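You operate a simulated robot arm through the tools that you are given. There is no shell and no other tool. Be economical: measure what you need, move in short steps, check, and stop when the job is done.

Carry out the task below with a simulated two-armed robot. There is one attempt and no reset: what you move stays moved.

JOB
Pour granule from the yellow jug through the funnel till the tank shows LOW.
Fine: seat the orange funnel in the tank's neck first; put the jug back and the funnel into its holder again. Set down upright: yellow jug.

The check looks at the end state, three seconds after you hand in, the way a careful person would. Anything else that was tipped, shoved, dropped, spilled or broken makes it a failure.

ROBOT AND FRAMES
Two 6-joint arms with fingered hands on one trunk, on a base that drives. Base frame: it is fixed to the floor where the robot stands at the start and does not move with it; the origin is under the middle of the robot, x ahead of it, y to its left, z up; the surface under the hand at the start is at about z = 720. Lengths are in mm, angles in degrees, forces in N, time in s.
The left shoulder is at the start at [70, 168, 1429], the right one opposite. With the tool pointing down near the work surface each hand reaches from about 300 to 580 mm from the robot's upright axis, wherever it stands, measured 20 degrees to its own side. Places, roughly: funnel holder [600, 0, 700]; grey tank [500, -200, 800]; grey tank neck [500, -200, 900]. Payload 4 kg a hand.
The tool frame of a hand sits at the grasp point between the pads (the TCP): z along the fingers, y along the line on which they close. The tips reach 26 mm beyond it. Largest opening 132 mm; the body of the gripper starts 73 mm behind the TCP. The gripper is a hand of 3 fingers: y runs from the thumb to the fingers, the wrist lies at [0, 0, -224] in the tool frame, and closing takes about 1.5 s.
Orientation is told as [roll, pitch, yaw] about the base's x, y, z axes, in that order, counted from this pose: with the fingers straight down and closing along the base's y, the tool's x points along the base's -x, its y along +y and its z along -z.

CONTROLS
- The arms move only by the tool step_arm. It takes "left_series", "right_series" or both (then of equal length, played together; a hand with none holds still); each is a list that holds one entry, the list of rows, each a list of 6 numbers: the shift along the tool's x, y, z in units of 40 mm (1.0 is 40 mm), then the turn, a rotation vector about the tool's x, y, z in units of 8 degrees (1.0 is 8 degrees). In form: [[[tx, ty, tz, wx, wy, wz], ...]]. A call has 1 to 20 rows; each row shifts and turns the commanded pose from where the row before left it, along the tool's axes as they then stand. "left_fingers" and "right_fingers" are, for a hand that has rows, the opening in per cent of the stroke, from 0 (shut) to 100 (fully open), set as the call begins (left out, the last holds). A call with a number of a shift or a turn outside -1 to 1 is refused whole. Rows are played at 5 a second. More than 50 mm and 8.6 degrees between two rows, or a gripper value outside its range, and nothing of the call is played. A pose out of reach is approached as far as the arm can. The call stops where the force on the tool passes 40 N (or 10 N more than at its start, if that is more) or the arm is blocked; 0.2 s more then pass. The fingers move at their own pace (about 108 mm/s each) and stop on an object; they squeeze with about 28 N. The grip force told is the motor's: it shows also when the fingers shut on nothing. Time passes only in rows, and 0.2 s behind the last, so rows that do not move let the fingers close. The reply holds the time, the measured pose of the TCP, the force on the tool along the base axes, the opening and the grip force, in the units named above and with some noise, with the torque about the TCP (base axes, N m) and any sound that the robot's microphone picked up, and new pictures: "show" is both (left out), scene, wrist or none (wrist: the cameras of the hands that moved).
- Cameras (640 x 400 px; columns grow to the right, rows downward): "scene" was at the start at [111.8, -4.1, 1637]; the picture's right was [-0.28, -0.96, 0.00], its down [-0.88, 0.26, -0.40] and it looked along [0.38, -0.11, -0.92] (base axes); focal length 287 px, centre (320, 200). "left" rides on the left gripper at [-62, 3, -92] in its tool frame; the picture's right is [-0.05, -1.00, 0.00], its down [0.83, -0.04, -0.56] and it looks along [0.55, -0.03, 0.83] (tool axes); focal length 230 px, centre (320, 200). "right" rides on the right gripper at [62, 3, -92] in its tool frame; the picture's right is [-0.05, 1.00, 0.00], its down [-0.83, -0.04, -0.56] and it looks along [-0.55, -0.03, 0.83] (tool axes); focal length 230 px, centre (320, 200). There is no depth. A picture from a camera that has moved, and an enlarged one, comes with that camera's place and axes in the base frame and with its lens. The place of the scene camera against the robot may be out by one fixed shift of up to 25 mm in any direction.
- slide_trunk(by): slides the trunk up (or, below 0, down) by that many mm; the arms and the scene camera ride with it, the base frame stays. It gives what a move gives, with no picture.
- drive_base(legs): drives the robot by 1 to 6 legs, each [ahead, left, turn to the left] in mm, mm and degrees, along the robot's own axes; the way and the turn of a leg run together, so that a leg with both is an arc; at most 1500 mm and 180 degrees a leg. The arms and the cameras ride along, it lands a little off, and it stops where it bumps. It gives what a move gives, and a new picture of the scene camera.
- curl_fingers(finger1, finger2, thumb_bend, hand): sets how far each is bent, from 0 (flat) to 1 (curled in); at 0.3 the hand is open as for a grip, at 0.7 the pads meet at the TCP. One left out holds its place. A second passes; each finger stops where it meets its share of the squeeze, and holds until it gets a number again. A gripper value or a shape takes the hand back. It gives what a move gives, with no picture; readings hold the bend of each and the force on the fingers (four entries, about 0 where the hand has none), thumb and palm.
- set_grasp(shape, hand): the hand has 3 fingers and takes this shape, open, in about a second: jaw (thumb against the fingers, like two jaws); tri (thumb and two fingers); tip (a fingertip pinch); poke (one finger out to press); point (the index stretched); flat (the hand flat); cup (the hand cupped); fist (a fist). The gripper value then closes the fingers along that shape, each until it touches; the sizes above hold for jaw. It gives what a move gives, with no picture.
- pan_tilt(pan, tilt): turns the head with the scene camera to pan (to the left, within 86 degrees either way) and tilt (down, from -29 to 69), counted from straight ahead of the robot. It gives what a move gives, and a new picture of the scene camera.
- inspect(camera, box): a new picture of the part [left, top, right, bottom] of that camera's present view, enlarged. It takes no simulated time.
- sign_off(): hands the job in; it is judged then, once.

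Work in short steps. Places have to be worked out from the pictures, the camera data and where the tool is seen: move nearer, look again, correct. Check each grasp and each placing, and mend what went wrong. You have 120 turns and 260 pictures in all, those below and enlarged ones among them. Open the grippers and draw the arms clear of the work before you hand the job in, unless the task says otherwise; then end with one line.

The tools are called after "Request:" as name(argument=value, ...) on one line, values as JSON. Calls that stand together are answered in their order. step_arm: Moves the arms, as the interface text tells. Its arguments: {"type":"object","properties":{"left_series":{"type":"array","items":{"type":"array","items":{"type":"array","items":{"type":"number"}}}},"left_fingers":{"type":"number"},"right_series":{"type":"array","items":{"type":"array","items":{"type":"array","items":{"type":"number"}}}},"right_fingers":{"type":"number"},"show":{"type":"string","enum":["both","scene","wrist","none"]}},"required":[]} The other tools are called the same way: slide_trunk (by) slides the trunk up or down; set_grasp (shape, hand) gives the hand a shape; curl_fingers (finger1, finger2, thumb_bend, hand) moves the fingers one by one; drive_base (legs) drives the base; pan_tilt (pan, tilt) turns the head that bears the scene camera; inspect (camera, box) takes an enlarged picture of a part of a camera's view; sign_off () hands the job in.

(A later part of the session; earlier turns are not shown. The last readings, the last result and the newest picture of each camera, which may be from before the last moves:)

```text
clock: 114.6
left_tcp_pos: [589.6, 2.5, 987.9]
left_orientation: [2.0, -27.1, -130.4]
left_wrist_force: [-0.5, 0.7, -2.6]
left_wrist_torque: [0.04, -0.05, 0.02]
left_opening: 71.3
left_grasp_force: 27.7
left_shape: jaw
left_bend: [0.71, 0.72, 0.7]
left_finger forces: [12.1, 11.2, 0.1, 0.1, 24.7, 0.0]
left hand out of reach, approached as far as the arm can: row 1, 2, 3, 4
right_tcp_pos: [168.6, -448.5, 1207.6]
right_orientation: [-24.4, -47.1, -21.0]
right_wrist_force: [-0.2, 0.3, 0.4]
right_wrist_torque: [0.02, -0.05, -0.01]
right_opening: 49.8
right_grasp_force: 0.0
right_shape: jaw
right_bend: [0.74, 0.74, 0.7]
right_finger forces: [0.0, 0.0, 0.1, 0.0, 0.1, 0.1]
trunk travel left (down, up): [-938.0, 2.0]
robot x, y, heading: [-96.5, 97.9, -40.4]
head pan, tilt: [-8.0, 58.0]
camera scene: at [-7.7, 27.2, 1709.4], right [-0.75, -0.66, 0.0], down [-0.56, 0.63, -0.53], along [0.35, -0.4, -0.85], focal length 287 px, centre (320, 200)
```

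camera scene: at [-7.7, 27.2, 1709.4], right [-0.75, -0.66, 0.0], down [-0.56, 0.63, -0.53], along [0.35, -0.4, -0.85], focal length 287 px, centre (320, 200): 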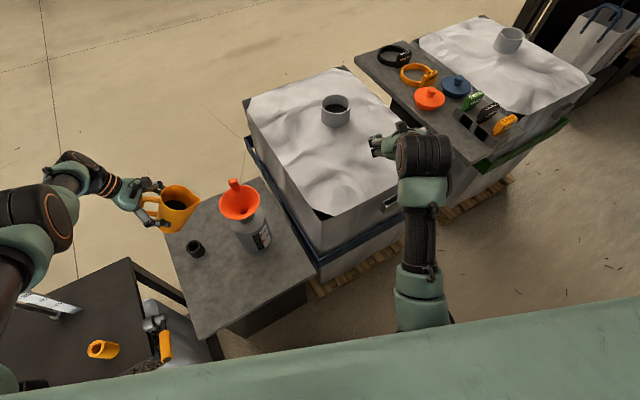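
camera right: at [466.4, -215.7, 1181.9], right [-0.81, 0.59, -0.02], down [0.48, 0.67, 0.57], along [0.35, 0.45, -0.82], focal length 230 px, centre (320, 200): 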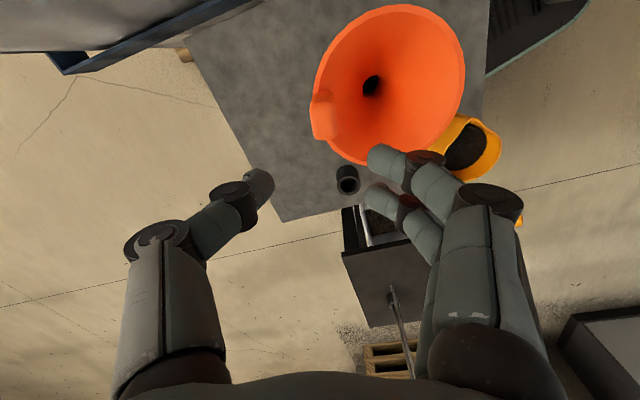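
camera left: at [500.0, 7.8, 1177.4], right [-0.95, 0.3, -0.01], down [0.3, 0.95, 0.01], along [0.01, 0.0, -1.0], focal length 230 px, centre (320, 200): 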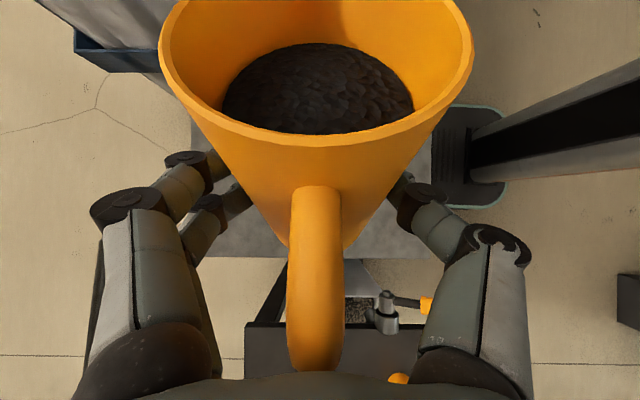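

The arm is stuck fully stretched (straight elbow). I try to un-lock it with an upward tangential move followed by an inward move.

Request:
step_arm(left_series=[[[0.36, 0.83, -0.09, 0, 0, 0], [0.36, 0.83, -0.09, 0, 0, 0], [0.36, 0.83, -0.09, 0, 0, 0], [0.36, 0.83, -0.09, 0, 0, 0], [0, 0, 0, 0, 0, 0], [-0.17, -0.34, 0.02, 0, 0, 0], [-0.17, -0.34, 0.02, 0, 0, 0], [-0.17, -0.34, 0.02, 0, 0, 0], [-0.17, -0.34, 0.02, 0, 0, 0]]], show="none")

```text
clock: 116.6
left_tcp_pos: [534.4, 13.1, 1008.2]
left_orientation: [2.3, -27.1, -130.4]
left_wrist_force: [-0.2, -0.5, -2.7]
left_wrist_torque: [0.01, -0.02, 0.04]
left_opening: 71.3
left_grasp_force: 27.8
left_shape: jaw
left_bend: [0.71, 0.72, 0.7]
left_finger forces: [12.0, 11.2, 0.1, 0.0, 24.6, 0.0]
left hand out of reach, approached as far as the arm can: row 1, 2, 3, 4
right_tcp_pos: [167.7, -447.6, 1209.9]
right_orientation: [-24.5, -47.1, -21.0]
right_wrist_force: [0.3, 0.5, -0.7]
right_wrist_torque: [0.02, 0.01, 0.0]
right_opening: 50.2
right_grasp_force: 0.0
right_shape: jaw
right_bend: [0.74, 0.74, 0.7]
right_finger forces: [0.0, 0.0, 0.0, 0.0, 0.1, 0.0]
trunk travel left (down, up): [-938.0, 2.0]
robot x, y, heading: [-99.1, 97.2, -40.1]
head pan, tilt: [-8.0, 58.0]
```

It follows again. Raise toward the pre-pour height.

Request:
step_arm(left_series=[[[-0.37, 0.05, -0.26, 0, 0, 0], [-0.37, 0.05, -0.26, 0, 0, 0], [-0.37, 0.05, -0.26, 0, 0, 0], [-0.37, 0.05, -0.26, 0, 0, 0], [0, 0, 0, 0, 0, 0]]], show="scene")

```text
clock: 117.8
left_tcp_pos: [518.5, -17.7, 1071.1]
left_orientation: [2.1, -27.2, -130.3]
left_wrist_force: [-0.5, -0.1, -2.6]
left_wrist_torque: [0.06, -0.03, 0.0]
left_opening: 71.2
left_grasp_force: 27.4
left_shape: jaw
left_bend: [0.71, 0.72, 0.7]
left_finger forces: [12.0, 11.1, 0.0, 0.0, 24.4, 0.0]
right_tcp_pos: [168.3, -447.8, 1209.2]
right_orientation: [-24.5, -47.1, -21.1]
right_wrist_force: [-0.2, 0.6, -0.1]
right_wrist_torque: [0.01, -0.01, 0.01]
right_opening: 50.2
right_grasp_force: 0.0
right_shape: jaw
right_bend: [0.74, 0.74, 0.7]
right_finger forces: [0.1, 0.0, 0.0, 0.1, 0.0, 0.1]
trunk travel left (down, up): [-938.0, 2.0]
robot x, y, heading: [-98.5, 98.8, -40.4]
head pan, tilt: [-8.0, 58.0]
camera scene: at [-7.9, 27.2, 1709.4], right [-0.75, -0.66, 0.0], down [-0.56, 0.63, -0.53], along [0.35, -0.4, -0.85], focal length 287 px, centre (320, 200)
```

scene: 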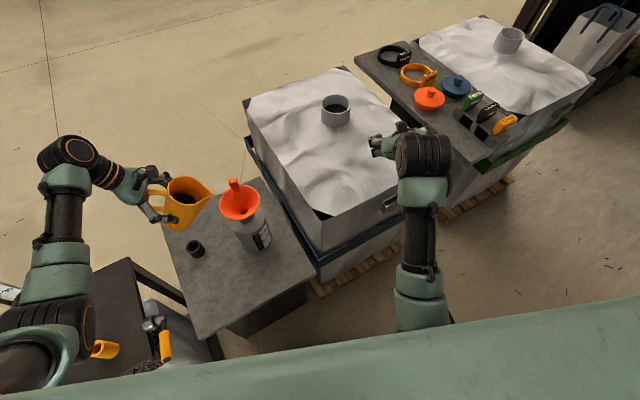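

Back in the good configuration. Move over the funnel and re-tilt to about 70° along the proven path.

Request:
step_arm(left_series=[[[-0.43, 0.16, 0.19, 0, 0, 0], [-0.43, 0.16, 0.19, 0, 0, 0], [0, 0, 0, 0, 0.5, 0], [0, 0, 0, 0, 0.5, 0], [-0.03, 0, -0.02, 0, 0.5, 0], [-0.05, 0, -0.04, 0, 0.5, 0], [-0.09, 0, -0.08, 0, 0.5, 0], [-0.09, 0, -0.1, 0, 0.5, 0], [-0.09, 0, -0.1, 0, 0.5, 0], [-0.09, 0, -0.13, 0, 0.5, 0], [-0.09, 0, -0.13, 0, 0.5, 0], [0, 0, 0, 0, 0, 0]]], show="none")

Request:
inspect(camera="scene", box=[180, 160, 270, 260])

```text
clock: 120.4
left_tcp_pos: [491.6, -69.1, 1099.1]
left_orientation: [1.9, 8.9, -129.1]
left_wrist_force: [0.9, 0.7, -3.6]
left_wrist_torque: [0.01, -0.01, -0.02]
left_opening: 71.4
left_grasp_force: 27.7
left_shape: jaw
left_bend: [0.71, 0.72, 0.7]
left_finger forces: [11.9, 10.9, 0.1, 0.0, 24.2, 0.0]
right_tcp_pos: [168.8, -448.6, 1209.9]
right_orientation: [-24.5, -47.1, -21.2]
right_wrist_force: [0.4, 0.3, -0.5]
right_wrist_torque: [0.01, -0.04, 0.03]
right_opening: 50.2
right_grasp_force: 0.1
right_shape: jaw
right_bend: [0.74, 0.74, 0.7]
right_finger forces: [0.0, 0.1, 0.0, 0.0, 0.0, 0.0]
trunk travel left (down, up): [-938.0, 2.0]
robot x, y, heading: [-98.8, 96.5, -40.3]
head pan, tilt: [-8.0, 58.0]
```

```text
4.00 times, centred on (225, 210) of scene
camera zoom: at [-7.6, 27.3, 1709.4], right [-0.75, -0.66, 0.0], down [-0.56, 0.63, -0.53], along [0.35, -0.4, -0.85], focal length 1148 px, centre (700, 160)
```

zoom: 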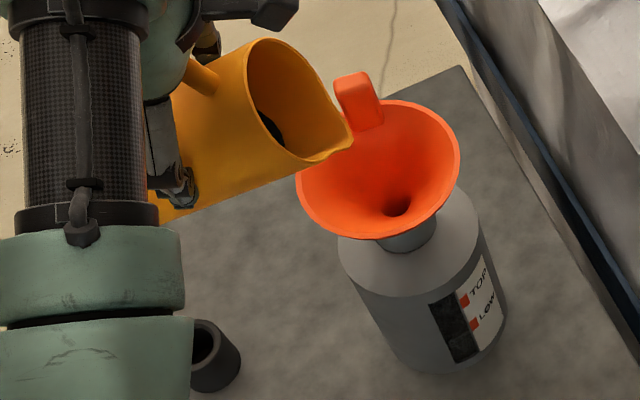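

Shift the lip slightly (≈7 mm) and tilt to ~79°.

Request:
step_arm(left_series=[[[-0.1, -0.14, 0.1, 0, 0, 0], [-0.09, 0, -0.13, 0, 0.5, 0], [-0.09, 0, -0.13, 0, 0.5, 0], [-0.07, 0, -0.1, 0, 0.4, 0], [0, 0, 0, 0, 0, 0], [0, 0, 0, 0, 0, 0]]], show="none")

Request:
inspect(camera="scene", box=[180, 160, 270, 260])

```text
clock: 121.8
left_tcp_pos: [476.0, -78.4, 1107.2]
left_orientation: [1.9, 20.1, -128.7]
left_wrist_force: [-0.5, -0.2, -2.3]
left_wrist_torque: [-0.03, 0.01, -0.01]
left_opening: 71.3
left_grasp_force: 27.8
left_shape: jaw
left_bend: [0.71, 0.72, 0.7]
left_finger forces: [11.9, 10.9, 0.0, 0.0, 24.2, 0.0]
right_tcp_pos: [169.5, -448.5, 1210.4]
right_orientation: [-24.4, -47.1, -21.1]
right_wrist_force: [-0.2, -0.9, 0.4]
right_wrist_torque: [0.01, -0.02, 0.01]
right_opening: 50.2
right_grasp_force: 0.1
right_shape: jaw
right_bend: [0.74, 0.74, 0.7]
right_finger forces: [0.0, 0.0, 0.0, 0.0, 0.1, 0.0]
trunk travel left (down, up): [-938.0, 2.0]
robot x, y, heading: [-97.0, 99.7, -40.3]
head pan, tilt: [-8.0, 58.0]
```

```text
4.00 times, centred on (225, 210) of scene
camera zoom: at [-7.7, 27.1, 1709.3], right [-0.75, -0.66, 0.0], down [-0.56, 0.63, -0.53], along [0.35, -0.4, -0.85], focal length 1148 px, centre (700, 160)
```

zoom: 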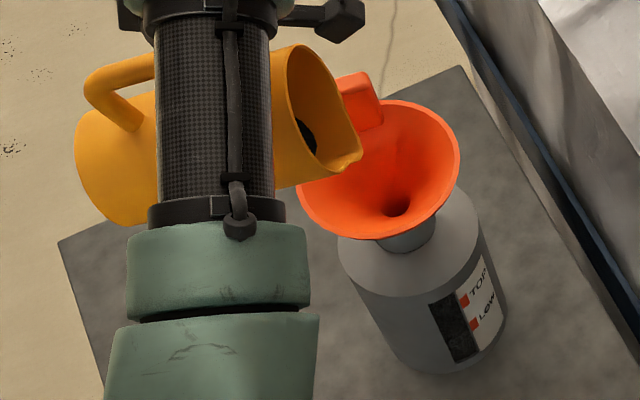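

Lip placement is right; tilt 3° more.

Request:
step_arm(left_series=[[[-0.07, 0, -0.1, 0, 0.4, 0], [0, 0, 0, 0, 0, 0], [0, 0, 0, 0, 0, 0], [0, 0, 0, 0, 0, 0]]], show="none")

Request:
inspect(camera="scene", box=[180, 160, 270, 260])

```text
clock: 122.8
left_tcp_pos: [473.2, -82.1, 1110.0]
left_orientation: [2.1, 23.3, -128.6]
left_wrist_force: [-0.1, -1.4, -2.8]
left_wrist_torque: [0.0, -0.01, 0.01]
left_opening: 71.6
left_grasp_force: 28.3
left_shape: jaw
left_bend: [0.71, 0.72, 0.7]
left_finger forces: [11.9, 10.8, 0.0, 0.1, 24.2, 0.0]
right_tcp_pos: [169.0, -448.8, 1209.5]
right_orientation: [-24.3, -47.0, -21.1]
right_wrist_force: [0.0, 0.2, -0.7]
right_wrist_torque: [-0.01, 0.0, 0.01]
right_opening: 49.9
right_grasp_force: 0.0
right_shape: jaw
right_bend: [0.74, 0.74, 0.7]
right_finger forces: [0.0, 0.0, 0.1, 0.0, 0.1, 0.1]
trunk travel left (down, up): [-938.0, 2.0]
robot x, y, heading: [-98.1, 98.6, -40.3]
head pan, tilt: [-8.0, 58.0]
```

```text
4.00 times, centred on (225, 210) of scene
camera zoom: at [-8.3, 26.7, 1709.4], right [-0.75, -0.66, 0.0], down [-0.56, 0.63, -0.53], along [0.35, -0.4, -0.85], focal length 1148 px, centre (700, 160)
```

zoom: 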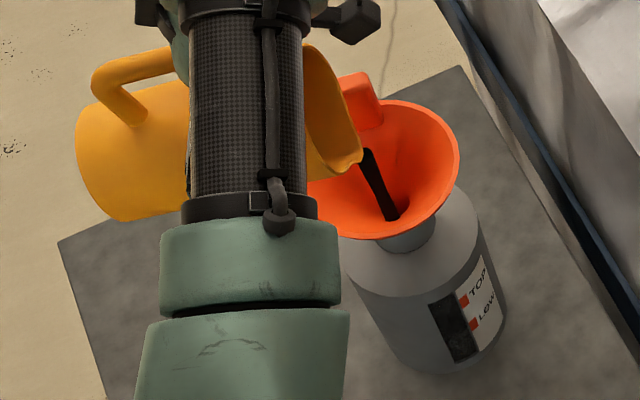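

Request:
step_arm(left_series=[[[0, 0, 0, 0, 0, 0]]], show="none")

Request:
inspect(camera="scene", box=[210, 180, 270, 260])

Request:
inspect(camera="scene", box=[246, 229, 258, 253])

```text
clock: 123.2
left_tcp_pos: [474.5, -80.7, 1108.7]
left_orientation: [2.1, 23.3, -128.6]
left_wrist_force: [0.6, 0.0, -2.5]
left_wrist_torque: [0.02, 0.04, 0.04]
left_opening: 71.3
left_grasp_force: 28.0
left_shape: jaw
left_bend: [0.71, 0.72, 0.7]
left_finger forces: [11.9, 10.8, 0.0, 0.1, 24.2, 0.0]
right_tcp_pos: [167.8, -448.4, 1209.5]
right_orientation: [-24.5, -47.1, -21.2]
right_wrist_force: [0.4, 0.5, 0.6]
right_wrist_torque: [0.01, -0.06, -0.02]
right_opening: 50.1
right_grasp_force: 0.0
right_shape: jaw
right_bend: [0.74, 0.74, 0.7]
right_finger forces: [0.0, 0.0, 0.0, 0.1, 0.1, 0.0]
trunk travel left (down, up): [-938.0, 2.0]
robot x, y, heading: [-95.6, 100.0, -40.4]
head pan, tilt: [-8.0, 58.0]
```

```text
5.00 times, centred on (240, 220) of scene
camera zoom: at [-7.8, 27.2, 1709.4], right [-0.75, -0.66, 0.0], down [-0.56, 0.63, -0.53], along [0.35, -0.4, -0.85], focal length 1435 px, centre (720, 100)
```

zoom: 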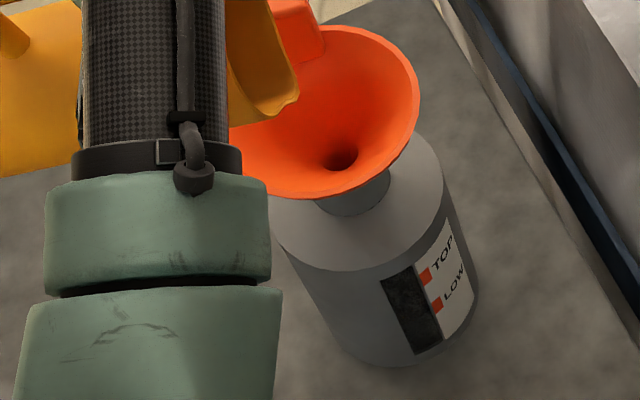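

```text
16.00 times, centred on (252, 241) of scene
camera zoom: at [-7.8, 27.2, 1709.4], right [-0.75, -0.66, 0.0], down [-0.56, 0.63, -0.53], along [0.35, -0.4, -0.85], focal length 4593 px, centre (1408, -456)
```

zoom: 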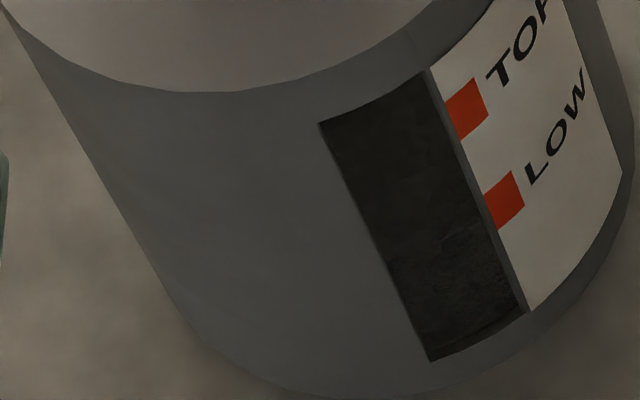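

Flow has stopped. I tilt back, withdraw, and drive back for a level-height check of the window (same viewpoint as before).

Request:
step_arm(left_series=[[[0.09, 0, 0.13, 0, -0.5, 0], [0.09, 0, 0.13, 0, -0.5, 0], [0.09, 0, 0.13, 0, -0.5, 0], [0.09, 0, 0.13, 0, -0.5, 0], [0.09, 0, 0.13, 0, -0.5, 0], [0.09, 0, 0.12, 0, -0.5, 0], [0.09, 0, 0.1, 0, -0.5, 0], [0.09, 0, 0.08, 0, -0.5, 0], [0.05, 0, 0.04, 0, -0.5, 0], [0.03, 0, 0.02, 0, -0.5, 0], [0, 0, 0, 0, -0.5, 0], [0, 0, 0, 0, -0.5, 0], [0.43, 0, -0.25, 0, 0, 0], [0.43, 0, -0.25, 0, 0, 0], [0, 0, 0, 0, 0, 0]]], show="none")

Request:
drive_base(legs=[[-383, -321, 0]])

Request:
slide_trunk(by=-400)

Request:
slide_trunk(by=-350)

Request:
pan_tilt(pan=25, tilt=12)

Request:
inspect(camera="scene", box=[294, 180, 320, 230])

```text
clock: 126.4
left_tcp_pos: [526.1, -21.9, 1078.2]
left_orientation: [2.0, -24.7, -130.3]
left_wrist_force: [-0.3, -0.4, -2.9]
left_wrist_torque: [0.07, 0.01, -0.03]
left_opening: 71.3
left_grasp_force: 28.2
left_shape: jaw
left_bend: [0.71, 0.72, 0.7]
left_finger forces: [11.9, 11.1, 0.0, 0.0, 24.2, 0.1]
right_tcp_pos: [168.4, -448.7, 1208.9]
right_orientation: [-24.2, -47.1, -21.2]
right_wrist_force: [-0.5, 0.0, -0.1]
right_wrist_torque: [0.0, -0.02, -0.01]
right_opening: 50.1
right_grasp_force: 0.1
right_shape: jaw
right_bend: [0.74, 0.74, 0.7]
right_finger forces: [0.0, 0.0, 0.1, 0.1, 0.0, 0.0]
trunk travel left (down, up): [-938.0, 2.0]
robot x, y, heading: [-94.7, 99.9, -40.4]
head pan, tilt: [-8.0, 58.0]
```

```text
clock: 129.3
left_tcp_pos: [25.6, -20.7, 1075.7]
left_orientation: [2.1, -24.7, -130.3]
left_wrist_force: [0.8, 0.7, -2.2]
left_wrist_torque: [0.06, -0.03, 0.04]
left_opening: 71.2
left_grasp_force: 28.1
left_shape: jaw
left_bend: [0.71, 0.72, 0.7]
left_finger forces: [11.9, 11.0, 0.0, 0.0, 24.3, 0.1]
right_tcp_pos: [-330.4, -448.0, 1207.5]
right_orientation: [-24.3, -47.0, -20.9]
right_wrist_force: [0.5, -0.3, 0.2]
right_wrist_torque: [0.01, 0.01, -0.02]
right_opening: 50.1
right_grasp_force: 0.1
right_shape: jaw
right_bend: [0.74, 0.74, 0.7]
right_finger forces: [0.0, 0.2, 0.1, 0.0, 0.0, 0.0]
trunk travel left (down, up): [-938.0, 2.0]
robot x, y, heading: [-595.3, 100.7, -40.1]
head pan, tilt: [-8.0, 58.0]
camera scene: at [-505.9, 27.8, 1709.2], right [-0.75, -0.67, 0.0], down [-0.56, 0.63, -0.53], along [0.35, -0.4, -0.85], focal length 287 px, centre (320, 200)
```

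scene: 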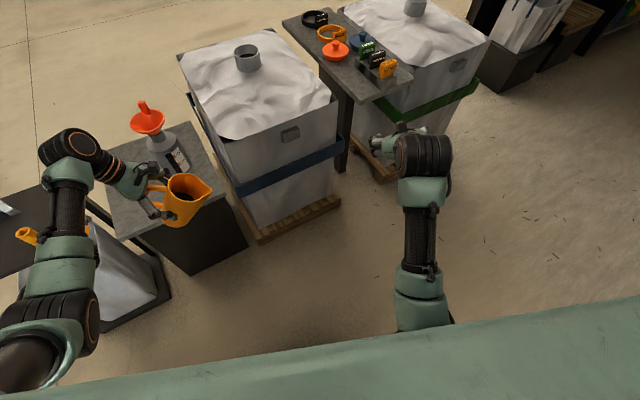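

```text
clock: 133.2
left_tcp_pos: [24.3, -19.9, 676.9]
left_orientation: [2.1, -24.7, -130.3]
left_wrist_force: [-1.0, -0.2, -2.7]
left_wrist_torque: [0.04, -0.01, -0.05]
left_opening: 71.1
left_grasp_force: 27.5
left_shape: jaw
left_bend: [0.71, 0.72, 0.7]
left_finger forces: [11.9, 11.2, 0.0, 0.1, 24.2, 0.0]
right_tcp_pos: [-332.2, -448.9, 810.6]
right_orientation: [-24.4, -47.1, -21.0]
right_wrist_force: [0.2, -0.4, -0.2]
right_wrist_torque: [0.01, 0.0, 0.0]
right_opening: 50.1
right_grasp_force: 0.0
right_shape: jaw
right_bend: [0.74, 0.74, 0.7]
right_finger forces: [0.1, 0.0, 0.1, 0.0, 0.1, 0.0]
trunk travel left (down, up): [-538.0, 402.0]
robot x, y, heading: [-602.0, 97.4, -40.6]
head pan, tilt: [-8.0, 58.0]
```

```text
clock: 136.6
left_tcp_pos: [24.9, -21.3, 327.9]
left_orientation: [2.1, -24.7, -130.1]
left_wrist_force: [0.4, 0.1, -2.2]
left_wrist_torque: [0.04, -0.01, 0.01]
left_opening: 71.1
left_grasp_force: 28.0
left_shape: jaw
left_bend: [0.71, 0.72, 0.7]
left_finger forces: [11.8, 11.1, 0.0, 0.1, 24.3, 0.0]
right_tcp_pos: [-332.0, -447.6, 458.9]
right_orientation: [-24.4, -47.0, -21.0]
right_wrist_force: [-0.2, -0.1, -0.5]
right_wrist_torque: [-0.02, 0.01, 0.02]
right_opening: 50.1
right_grasp_force: 0.0
right_shape: jaw
right_bend: [0.74, 0.74, 0.7]
right_finger forces: [0.0, 0.1, 0.0, 0.1, 0.0, 0.1]
trunk travel left (down, up): [-188.0, 752.0]
robot x, y, heading: [-599.9, 100.7, -40.4]
head pan, tilt: [-8.0, 58.0]
```

```text
clock: 137.7
left_tcp_pos: [23.3, -20.0, 328.0]
left_orientation: [2.0, -24.7, -130.3]
left_wrist_force: [-0.6, -0.2, -2.7]
left_wrist_torque: [0.04, -0.02, -0.01]
left_opening: 71.5
left_grasp_force: 28.0
left_shape: jaw
left_bend: [0.71, 0.72, 0.7]
left_finger forces: [12.0, 11.1, 0.1, 0.0, 24.2, 0.1]
right_tcp_pos: [-332.5, -448.0, 458.3]
right_orientation: [-24.3, -47.1, -21.1]
right_wrist_force: [0.2, 0.1, -0.4]
right_wrist_torque: [-0.02, -0.02, 0.0]
right_opening: 50.3
right_grasp_force: 0.0
right_shape: jaw
right_bend: [0.74, 0.74, 0.7]
right_finger forces: [0.0, 0.0, 0.0, 0.0, 0.0, 0.1]
trunk travel left (down, up): [-188.0, 752.0]
robot x, y, heading: [-600.0, 99.8, -40.5]
head pan, tilt: [25.0, 12.0]
camera scene: at [-464.5, 54.6, 1028.1], right [-0.26, -0.96, 0.0], down [-0.2, 0.06, -0.98], along [0.94, -0.26, -0.21], focal length 287 px, centre (320, 200)
```

scene: 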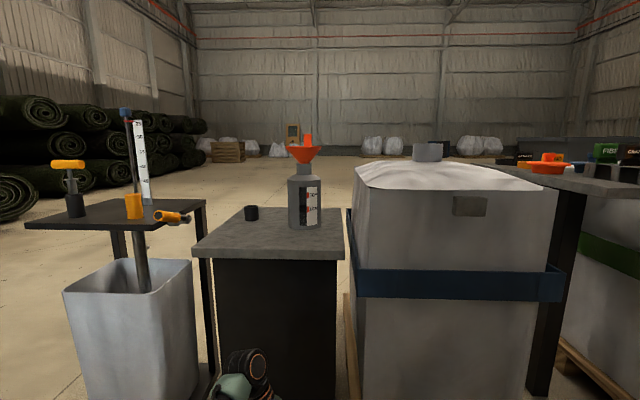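

```text
8.00 times, centred on (307, 205) of scene
camera zoom: at [-464.5, 54.6, 1028.1], right [-0.26, -0.96, 0.0], down [-0.2, 0.06, -0.98], along [0.94, -0.26, -0.21], focal length 2296 px, centre (424, 160)
```

zoom: 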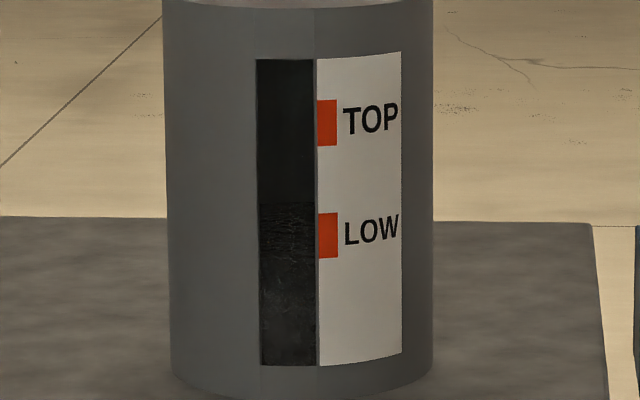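

Request:
inspect(camera="scene", box=[300, 195, 315, 220])

Request:
inspect(camera="scene", box=[300, 205, 315, 226])

```text
16.00 times, centred on (308, 208) of scene
camera zoom: at [-464.5, 54.6, 1028.1], right [-0.26, -0.96, 0.0], down [-0.2, 0.06, -0.98], along [0.94, -0.26, -0.21], focal length 4593 px, centre (520, 80)
```

zoom: 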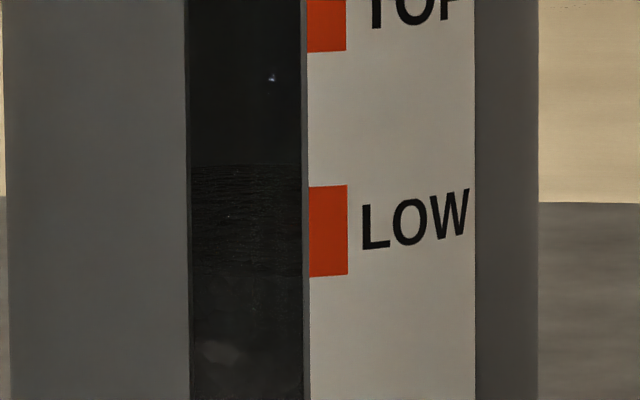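

```text
16.00 times, centred on (308, 216) of scene
camera zoom: at [-464.5, 54.6, 1028.1], right [-0.26, -0.96, 0.0], down [-0.2, 0.06, -0.98], along [0.94, -0.26, -0.21], focal length 4593 px, centre (520, -48)
```

zoom: 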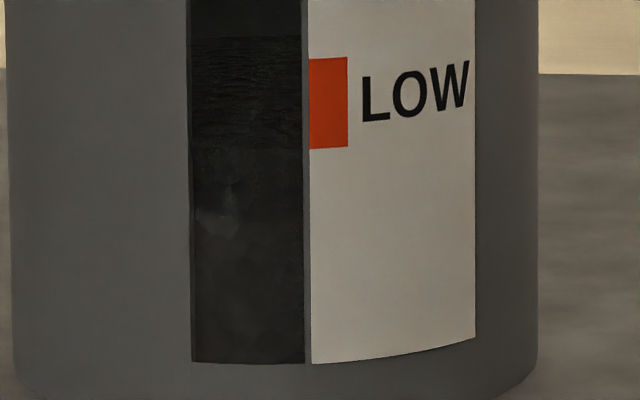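

The surface's front edge is now at the bottom edge of the LOW mark (≈10 mm below its centre); the second pour added ~4 mm. I return for another pour to about 86° tilt.

Request:
slide_trunk(by=400)

Request:
slide_trunk(by=350)

Request:
drive_base(legs=[[383, 321, 0]])

Request:
pan_tilt(pan=-8, tilt=58)

```text
clock: 141.6
left_tcp_pos: [24.7, -21.7, 726.3]
left_orientation: [2.2, -24.6, -130.1]
left_wrist_force: [-1.0, 0.6, -1.5]
left_wrist_torque: [0.04, -0.01, 0.01]
left_opening: 71.4
left_grasp_force: 27.8
left_shape: jaw
left_bend: [0.71, 0.72, 0.7]
left_finger forces: [11.8, 11.1, 0.0, 0.0, 24.2, 0.0]
right_tcp_pos: [-332.9, -448.4, 859.4]
right_orientation: [-24.3, -47.0, -20.9]
right_wrist_force: [-0.7, 1.1, -0.1]
right_wrist_torque: [0.06, 0.0, 0.02]
right_opening: 50.1
right_grasp_force: 0.0
right_shape: jaw
right_bend: [0.74, 0.74, 0.7]
right_finger forces: [0.0, 0.0, 0.1, 0.1, 0.1, 0.0]
trunk travel left (down, up): [-588.0, 352.0]
robot x, y, heading: [-597.1, 95.5, -40.7]
head pan, tilt: [25.0, 12.0]
```

```text
clock: 145.0
left_tcp_pos: [26.3, -20.5, 1077.1]
left_orientation: [2.1, -24.7, -130.2]
left_wrist_force: [-0.3, 0.0, -2.0]
left_wrist_torque: [0.01, -0.03, 0.02]
left_opening: 71.2
left_grasp_force: 28.1
left_shape: jaw
left_bend: [0.71, 0.72, 0.7]
left_finger forces: [11.9, 11.1, 0.1, 0.0, 24.2, 0.0]
right_tcp_pos: [-331.3, -448.5, 1207.9]
right_orientation: [-24.4, -47.1, -21.1]
right_wrist_force: [-0.6, 0.7, -0.2]
right_wrist_torque: [-0.02, 0.0, 0.0]
right_opening: 50.0
right_grasp_force: 0.1
right_shape: jaw
right_bend: [0.74, 0.74, 0.7]
right_finger forces: [0.0, 0.0, 0.1, 0.0, 0.0, 0.0]
trunk travel left (down, up): [-938.0, 2.0]
robot x, y, heading: [-597.8, 104.1, -40.2]
head pan, tilt: [25.0, 12.0]
```

```text
clock: 147.9
left_tcp_pos: [521.8, -23.5, 1078.3]
left_orientation: [2.2, -24.7, -130.1]
left_wrist_force: [0.0, 0.4, -1.8]
left_wrist_torque: [0.06, 0.0, 0.01]
left_opening: 71.3
left_grasp_force: 28.2
left_shape: jaw
left_bend: [0.71, 0.72, 0.7]
left_finger forces: [11.8, 11.1, 0.1, 0.0, 24.2, 0.0]
right_tcp_pos: [165.1, -451.7, 1209.5]
right_orientation: [-24.3, -47.3, -20.9]
right_wrist_force: [0.0, 0.5, 0.4]
right_wrist_torque: [-0.03, 0.03, 0.02]
right_opening: 50.1
right_grasp_force: 0.0
right_shape: jaw
right_bend: [0.74, 0.74, 0.7]
right_finger forces: [0.0, 0.1, 0.0, 0.0, 0.1, 0.0]
trunk travel left (down, up): [-938.0, 2.0]
robot x, y, heading: [-99.8, 95.9, -40.6]
head pan, tilt: [25.0, 12.0]
camera scene: at [31.4, 50.9, 1778.4], right [-0.26, -0.97, 0.0], down [-0.2, 0.05, -0.98], along [0.94, -0.26, -0.21], focal length 287 px, centre (320, 200)
```

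scene: 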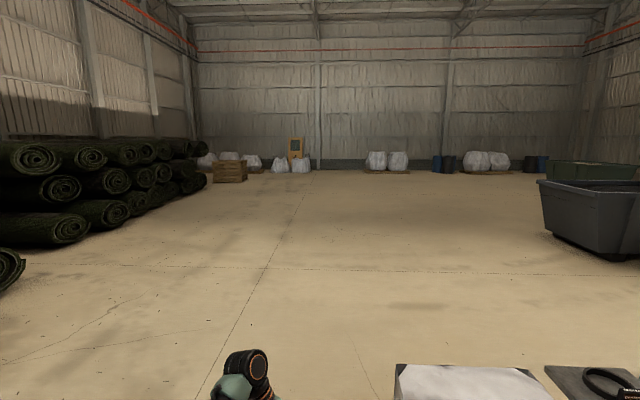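

```text
clock: 149.1
left_tcp_pos: [522.4, -23.4, 1077.6]
left_orientation: [2.0, -24.8, -130.1]
left_wrist_force: [-0.4, 0.5, -3.0]
left_wrist_torque: [0.05, 0.01, -0.03]
left_opening: 71.2
left_grasp_force: 28.2
left_shape: jaw
left_bend: [0.71, 0.72, 0.7]
left_finger forces: [11.8, 11.1, 0.0, 0.1, 24.2, 0.0]
right_tcp_pos: [166.4, -451.5, 1208.2]
right_orientation: [-24.3, -47.1, -21.0]
right_wrist_force: [0.1, -0.1, -0.4]
right_wrist_torque: [-0.03, 0.02, 0.02]
right_opening: 50.3
right_grasp_force: 0.0
right_shape: jaw
right_bend: [0.74, 0.74, 0.7]
right_finger forces: [0.0, 0.1, 0.1, 0.0, 0.0, 0.1]
trunk travel left (down, up): [-938.0, 2.0]
robot x, y, heading: [-98.1, 96.1, -40.2]
head pan, tilt: [-8.0, 58.0]
camera scene: at [-10.6, 24.0, 1709.4], right [-0.74, -0.67, 0.0], down [-0.57, 0.63, -0.53], along [0.35, -0.4, -0.85], focal length 287 px, centre (320, 200)
```

scene: 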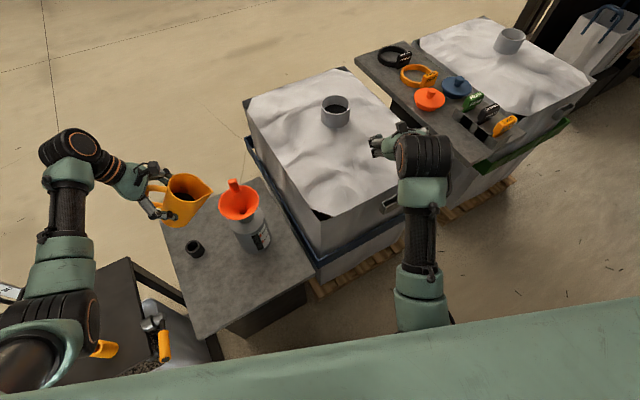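

Forward and tilt to ~77°, then check the lip position.

Request:
step_arm(left_series=[[[-0.4, 0.08, 0.25, 0, 0, 0], [-0.4, 0, 0.25, 0, 0, 0], [0, 0, 0, 0, 0.5, 0], [0, 0, 0, 0, 0.5, 0], [-0.03, 0, -0.02, 0, 0.5, 0], [-0.05, 0, -0.04, 0, 0.5, 0], [-0.09, 0, -0.08, 0, 0.5, 0], [-0.09, 0, -0.1, 0, 0.5, 0], [-0.09, 0, -0.12, 0, 0.5, 0], [-0.09, 0, -0.13, 0, 0.5, 0], [-0.09, 0, -0.13, 0, 0.5, 0], [-0.09, 0, -0.13, 0, 0.5, 0], [-0.09, 0, -0.13, 0, 0.5, 0], [0, 0, 0, 0, 0, 0]]], show="none")

Request:
inspect(camera="scene", box=[180, 160, 270, 260])

```text
clock: 152.1
left_tcp_pos: [482.6, -77.3, 1107.8]
left_orientation: [2.1, 19.3, -128.5]
left_wrist_force: [0.5, 0.1, -1.9]
left_wrist_torque: [0.01, 0.0, 0.03]
left_opening: 70.9
left_grasp_force: 27.9
left_shape: jaw
left_bend: [0.71, 0.72, 0.7]
left_finger forces: [11.9, 10.9, 0.0, 0.0, 24.1, 0.1]
right_tcp_pos: [168.3, -450.8, 1209.3]
right_orientation: [-24.4, -47.0, -20.9]
right_wrist_force: [0.2, -0.7, -0.2]
right_wrist_torque: [0.0, 0.0, 0.02]
right_opening: 49.8
right_grasp_force: 0.0
right_shape: jaw
right_bend: [0.74, 0.74, 0.7]
right_finger forces: [0.0, 0.1, 0.1, 0.1, 0.0, 0.1]
trunk travel left (down, up): [-938.0, 2.0]
robot x, y, heading: [-102.1, 95.0, -40.4]
head pan, tilt: [-8.0, 58.0]
```

```text
4.00 times, centred on (225, 210) of scene
camera zoom: at [-10.0, 24.2, 1709.4], right [-0.75, -0.67, 0.0], down [-0.57, 0.63, -0.53], along [0.35, -0.39, -0.85], focal length 1148 px, centre (700, 160)
```

zoom: 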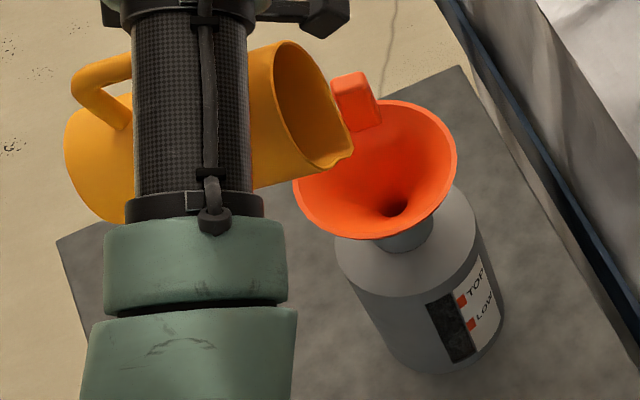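

Shift ~6 mm forward and tilt by 8° in steps.

Request:
step_arm(left_series=[[[-0.15, -0.04, 0, 0, 0, 0], [-0.09, 0, -0.13, 0, 0.5, 0], [0, 0, 0, 0, 0, 0], [0, 0, 0, 0, 0, 0], [-0.07, 0, -0.1, 0, 0.4, 0], [0, 0, 0, 0, 0, 0], [0, 0, 0, 0, 0, 0]]], show="none")

Request:
inspect(camera="scene", box=[180, 160, 270, 260])

```text
clock: 153.7
left_tcp_pos: [478.1, -79.3, 1111.6]
left_orientation: [2.2, 27.3, -127.7]
left_wrist_force: [0.0, -0.3, -2.0]
left_wrist_torque: [0.0, 0.03, 0.0]
left_opening: 71.0
left_grasp_force: 28.3
left_shape: jaw
left_bend: [0.71, 0.72, 0.7]
left_finger forces: [12.0, 10.8, 0.1, 0.0, 24.2, 0.0]
right_tcp_pos: [167.6, -451.1, 1209.4]
right_orientation: [-24.3, -47.1, -20.9]
right_wrist_force: [0.7, 0.5, 0.7]
right_wrist_torque: [-0.02, -0.01, 0.01]
right_opening: 50.1
right_grasp_force: 0.0
right_shape: jaw
right_bend: [0.74, 0.74, 0.7]
right_finger forces: [0.0, 0.0, 0.1, 0.1, 0.0, 0.0]
trunk travel left (down, up): [-938.0, 2.0]
robot x, y, heading: [-101.5, 93.4, -40.3]
head pan, tilt: [-8.0, 58.0]
```

```text
4.00 times, centred on (225, 210) of scene
camera zoom: at [-10.0, 24.3, 1709.4], right [-0.75, -0.67, 0.0], down [-0.57, 0.63, -0.53], along [0.35, -0.4, -0.85], focal length 1148 px, centre (700, 160)
```

zoom: 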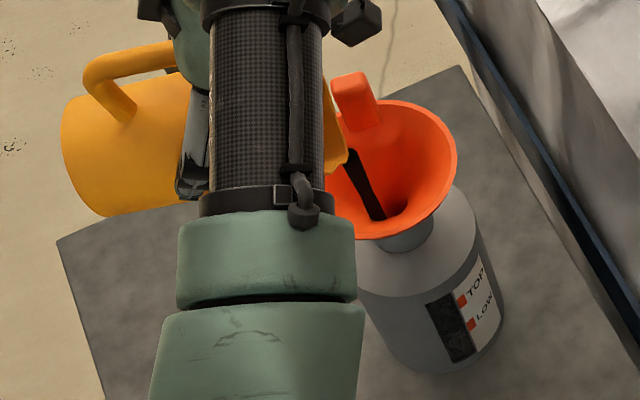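

Flowing, within the funnel. Wait for it to stop.

Request:
step_arm(left_series=[[[0, 0, 0, 0, 0, 0], [0, 0, 0, 0, 0, 0], [0, 0, 0, 0, 0, 0]]], show="none")

Request:
inspect(camera="scene", box=[210, 180, 270, 260])

```text
clock: 154.5
left_tcp_pos: [477.8, -80.5, 1111.7]
left_orientation: [2.1, 27.2, -127.7]
left_wrist_force: [-0.8, -0.1, -1.8]
left_wrist_torque: [-0.03, 0.03, 0.01]
left_opening: 71.3
left_grasp_force: 28.2
left_shape: jaw
left_bend: [0.71, 0.72, 0.7]
left_finger forces: [11.9, 10.9, 0.0, 0.1, 24.2, 0.1]
right_tcp_pos: [167.1, -451.2, 1208.8]
right_orientation: [-24.3, -47.1, -20.9]
right_wrist_force: [0.5, 0.6, 0.1]
right_wrist_torque: [-0.02, -0.01, -0.01]
right_opening: 50.2
right_grasp_force: 0.0
right_shape: jaw
right_bend: [0.74, 0.74, 0.7]
right_finger forces: [0.0, 0.0, 0.1, 0.1, 0.0, 0.0]
trunk travel left (down, up): [-938.0, 2.0]
robot x, y, heading: [-99.4, 95.9, -40.3]
head pan, tilt: [-8.0, 58.0]
```

```text
5.00 times, centred on (240, 220) of scene
camera zoom: at [-10.4, 23.8, 1709.4], right [-0.75, -0.67, 0.0], down [-0.57, 0.63, -0.53], along [0.35, -0.39, -0.85], focal length 1435 px, centre (720, 100)
```

zoom: 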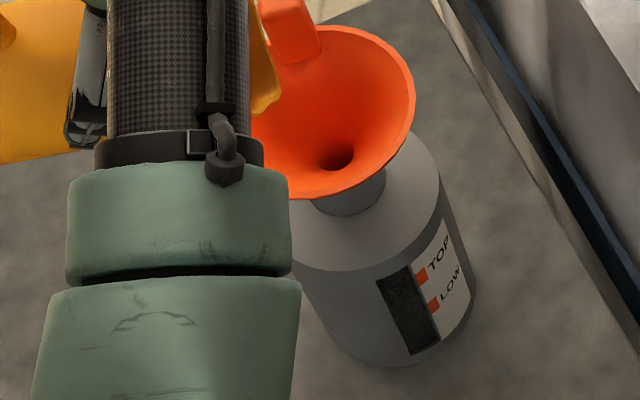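

Flow stopped. Withdraw and go to the checking viewpoint again.

Request:
step_arm(left_series=[[[0.09, 0, 0.13, 0, -0.5, 0], [0.09, 0, 0.13, 0, -0.5, 0], [0.09, 0, 0.13, 0, -0.5, 0], [0.09, 0, 0.13, 0, -0.5, 0], [0.09, 0, 0.13, 0, -0.5, 0], [0.09, 0, 0.13, 0, -0.5, 0], [0.09, 0, 0.12, 0, -0.5, 0], [0.09, 0, 0.1, 0, -0.5, 0], [0.09, 0, 0.08, 0, -0.5, 0], [0.05, 0, 0.04, 0, -0.5, 0], [0.03, 0, 0.02, 0, -0.5, 0], [0, 0, 0, 0, -0.5, 0], [0, 0, 0, 0, -0.5, 0], [0.4, 0, -0.25, 0, 0, 0], [0.4, 0, -0.25, 0, 0, 0], [0, 0, 0, 0, 0, 0]]], show="none")

Request:
drive_base(legs=[[-383, -321, 0]])

Request:
slide_trunk(by=-400)

Request:
slide_trunk(by=-350)

Request:
pan_tilt(pan=25, tilt=12)

Request:
inspect(camera="scene", box=[300, 205, 315, 226])

Request:
inspect(camera="scene", box=[300, 190, 315, 215])

```text
clock: 157.9
left_tcp_pos: [522.9, -26.1, 1078.2]
left_orientation: [2.1, -25.5, -130.1]
left_wrist_force: [-0.3, -0.5, -1.2]
left_wrist_torque: [0.05, -0.03, -0.03]
left_opening: 70.9
left_grasp_force: 27.9
left_shape: jaw
left_bend: [0.71, 0.72, 0.7]
left_finger forces: [11.8, 11.0, 0.1, 0.1, 24.0, 0.0]
right_tcp_pos: [167.0, -450.6, 1209.0]
right_orientation: [-24.3, -47.2, -20.9]
right_wrist_force: [-0.2, 0.2, 0.6]
right_wrist_torque: [-0.02, 0.01, -0.04]
right_opening: 50.1
right_grasp_force: 0.0
right_shape: jaw
right_bend: [0.74, 0.74, 0.7]
right_finger forces: [0.1, 0.0, 0.0, 0.0, 0.1, 0.0]
trunk travel left (down, up): [-938.0, 2.0]
robot x, y, heading: [-99.1, 92.0, -40.2]
head pan, tilt: [-8.0, 58.0]
```

```text
clock: 160.8
left_tcp_pos: [23.4, -28.0, 1075.7]
left_orientation: [2.0, -25.4, -129.8]
left_wrist_force: [-0.6, -0.2, -2.9]
left_wrist_torque: [-0.01, -0.04, -0.05]
left_opening: 70.9
left_grasp_force: 28.2
left_shape: jaw
left_bend: [0.71, 0.72, 0.7]
left_finger forces: [12.0, 11.1, 0.0, 0.0, 24.0, 0.0]
right_tcp_pos: [-330.6, -455.4, 1209.0]
right_orientation: [-24.4, -47.0, -20.7]
right_wrist_force: [-0.6, -0.2, 0.3]
right_wrist_torque: [-0.06, -0.02, -0.04]
right_opening: 50.1
right_grasp_force: 0.1
right_shape: jaw
right_bend: [0.74, 0.74, 0.7]
right_finger forces: [0.0, 0.0, 0.1, 0.1, 0.0, 0.0]
trunk travel left (down, up): [-938.0, 2.0]
robot x, y, heading: [-599.5, 91.2, -40.0]
head pan, tilt: [-8.0, 58.0]
camera scene: at [-508.8, 19.8, 1709.2], right [-0.74, -0.67, 0.0], down [-0.57, 0.63, -0.53], along [0.35, -0.39, -0.85], focal length 287 px, centre (320, 200)
```

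scene: 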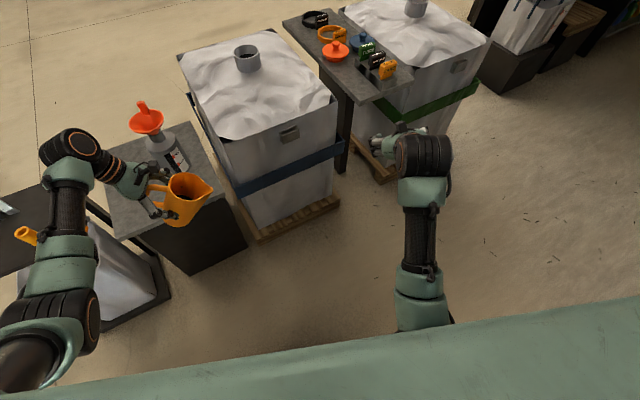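

```text
clock: 164.6
left_tcp_pos: [22.1, -28.1, 677.5]
left_orientation: [2.0, -25.5, -130.0]
left_wrist_force: [0.3, 0.7, -2.3]
left_wrist_torque: [-0.01, -0.03, 0.04]
left_opening: 70.8
left_grasp_force: 28.2
left_shape: jaw
left_bend: [0.71, 0.72, 0.7]
left_finger forces: [11.8, 11.0, 0.0, 0.1, 23.9, 0.0]
right_tcp_pos: [-331.3, -453.8, 809.1]
right_orientation: [-24.3, -47.1, -20.7]
right_wrist_force: [-0.4, 0.3, -0.3]
right_wrist_torque: [0.01, -0.02, -0.01]
right_opening: 50.0
right_grasp_force: 0.1
right_shape: jaw
right_bend: [0.74, 0.74, 0.7]
right_finger forces: [0.0, 0.1, 0.0, 0.1, 0.1, 0.0]
trunk travel left (down, up): [-538.0, 402.0]
robot x, y, heading: [-600.0, 91.7, -40.0]
head pan, tilt: [-8.0, 58.0]
```

```text
clock: 168.1
left_tcp_pos: [21.5, -28.4, 326.3]
left_orientation: [2.0, -25.6, -129.9]
left_wrist_force: [0.2, -0.6, -0.9]
left_wrist_torque: [0.02, -0.02, 0.01]
left_opening: 70.9
left_grasp_force: 28.1
left_shape: jaw
left_bend: [0.71, 0.72, 0.7]
left_finger forces: [11.8, 11.0, 0.0, 0.1, 24.0, 0.0]
right_tcp_pos: [-332.2, -453.7, 459.1]
right_orientation: [-24.3, -47.1, -20.7]
right_wrist_force: [-0.3, -0.1, -0.4]
right_wrist_torque: [0.0, -0.02, -0.01]
right_opening: 50.2
right_grasp_force: 0.0
right_shape: jaw
right_bend: [0.74, 0.74, 0.7]
right_finger forces: [0.1, 0.0, 0.0, 0.1, 0.1, 0.1]
trunk travel left (down, up): [-188.0, 752.0]
robot x, y, heading: [-599.6, 89.4, -40.2]
head pan, tilt: [-8.0, 58.0]
```

```text
clock: 169.2
left_tcp_pos: [22.7, -28.0, 327.0]
left_orientation: [2.1, -25.6, -130.0]
left_wrist_force: [0.1, -0.2, -2.2]
left_wrist_torque: [0.0, 0.02, -0.04]
left_opening: 70.8
left_grasp_force: 27.8
left_shape: jaw
left_bend: [0.71, 0.72, 0.7]
left_finger forces: [11.9, 11.1, 0.0, 0.1, 23.9, 0.0]
right_tcp_pos: [-331.6, -455.2, 460.2]
right_orientation: [-24.3, -47.1, -20.7]
right_wrist_force: [-0.3, -0.8, 0.1]
right_wrist_torque: [0.01, -0.01, 0.0]
right_opening: 50.1
right_grasp_force: 0.2
right_shape: jaw
right_bend: [0.74, 0.74, 0.7]
right_finger forces: [0.0, 0.0, 0.0, 0.0, 0.0, 0.0]
trunk travel left (down, up): [-188.0, 752.0]
robot x, y, heading: [-602.7, 89.7, -39.8]
head pan, tilt: [25.0, 12.0]
camera scene: at [-467.6, 46.9, 1028.1], right [-0.26, -0.97, 0.0], down [-0.2, 0.05, -0.98], along [0.94, -0.25, -0.21], focal length 287 px, centre (320, 200)
```

scene: 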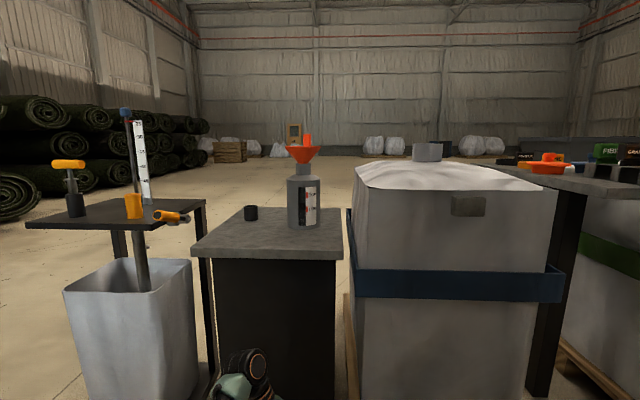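

```text
16.00 times, centred on (308, 216) of scene
camera zoom: at [-467.6, 46.9, 1028.1], right [-0.26, -0.97, 0.0], down [-0.2, 0.05, -0.98], along [0.94, -0.25, -0.21], focal length 4593 px, centre (520, -48)
```

zoom: 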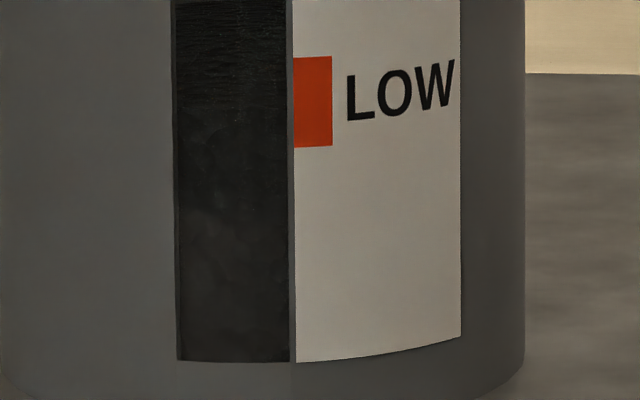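

```text
16.00 times, centred on (308, 202) of scene
camera zoom: at [-467.6, 46.9, 1028.1], right [-0.26, -0.97, 0.0], down [-0.2, 0.05, -0.98], along [0.94, -0.25, -0.21], focal length 4593 px, centre (520, 160)
```

zoom: 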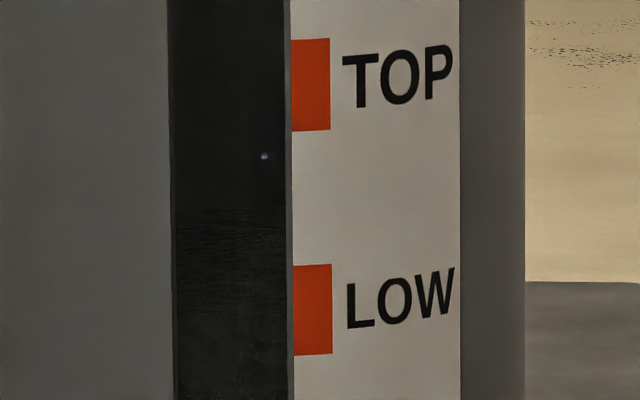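

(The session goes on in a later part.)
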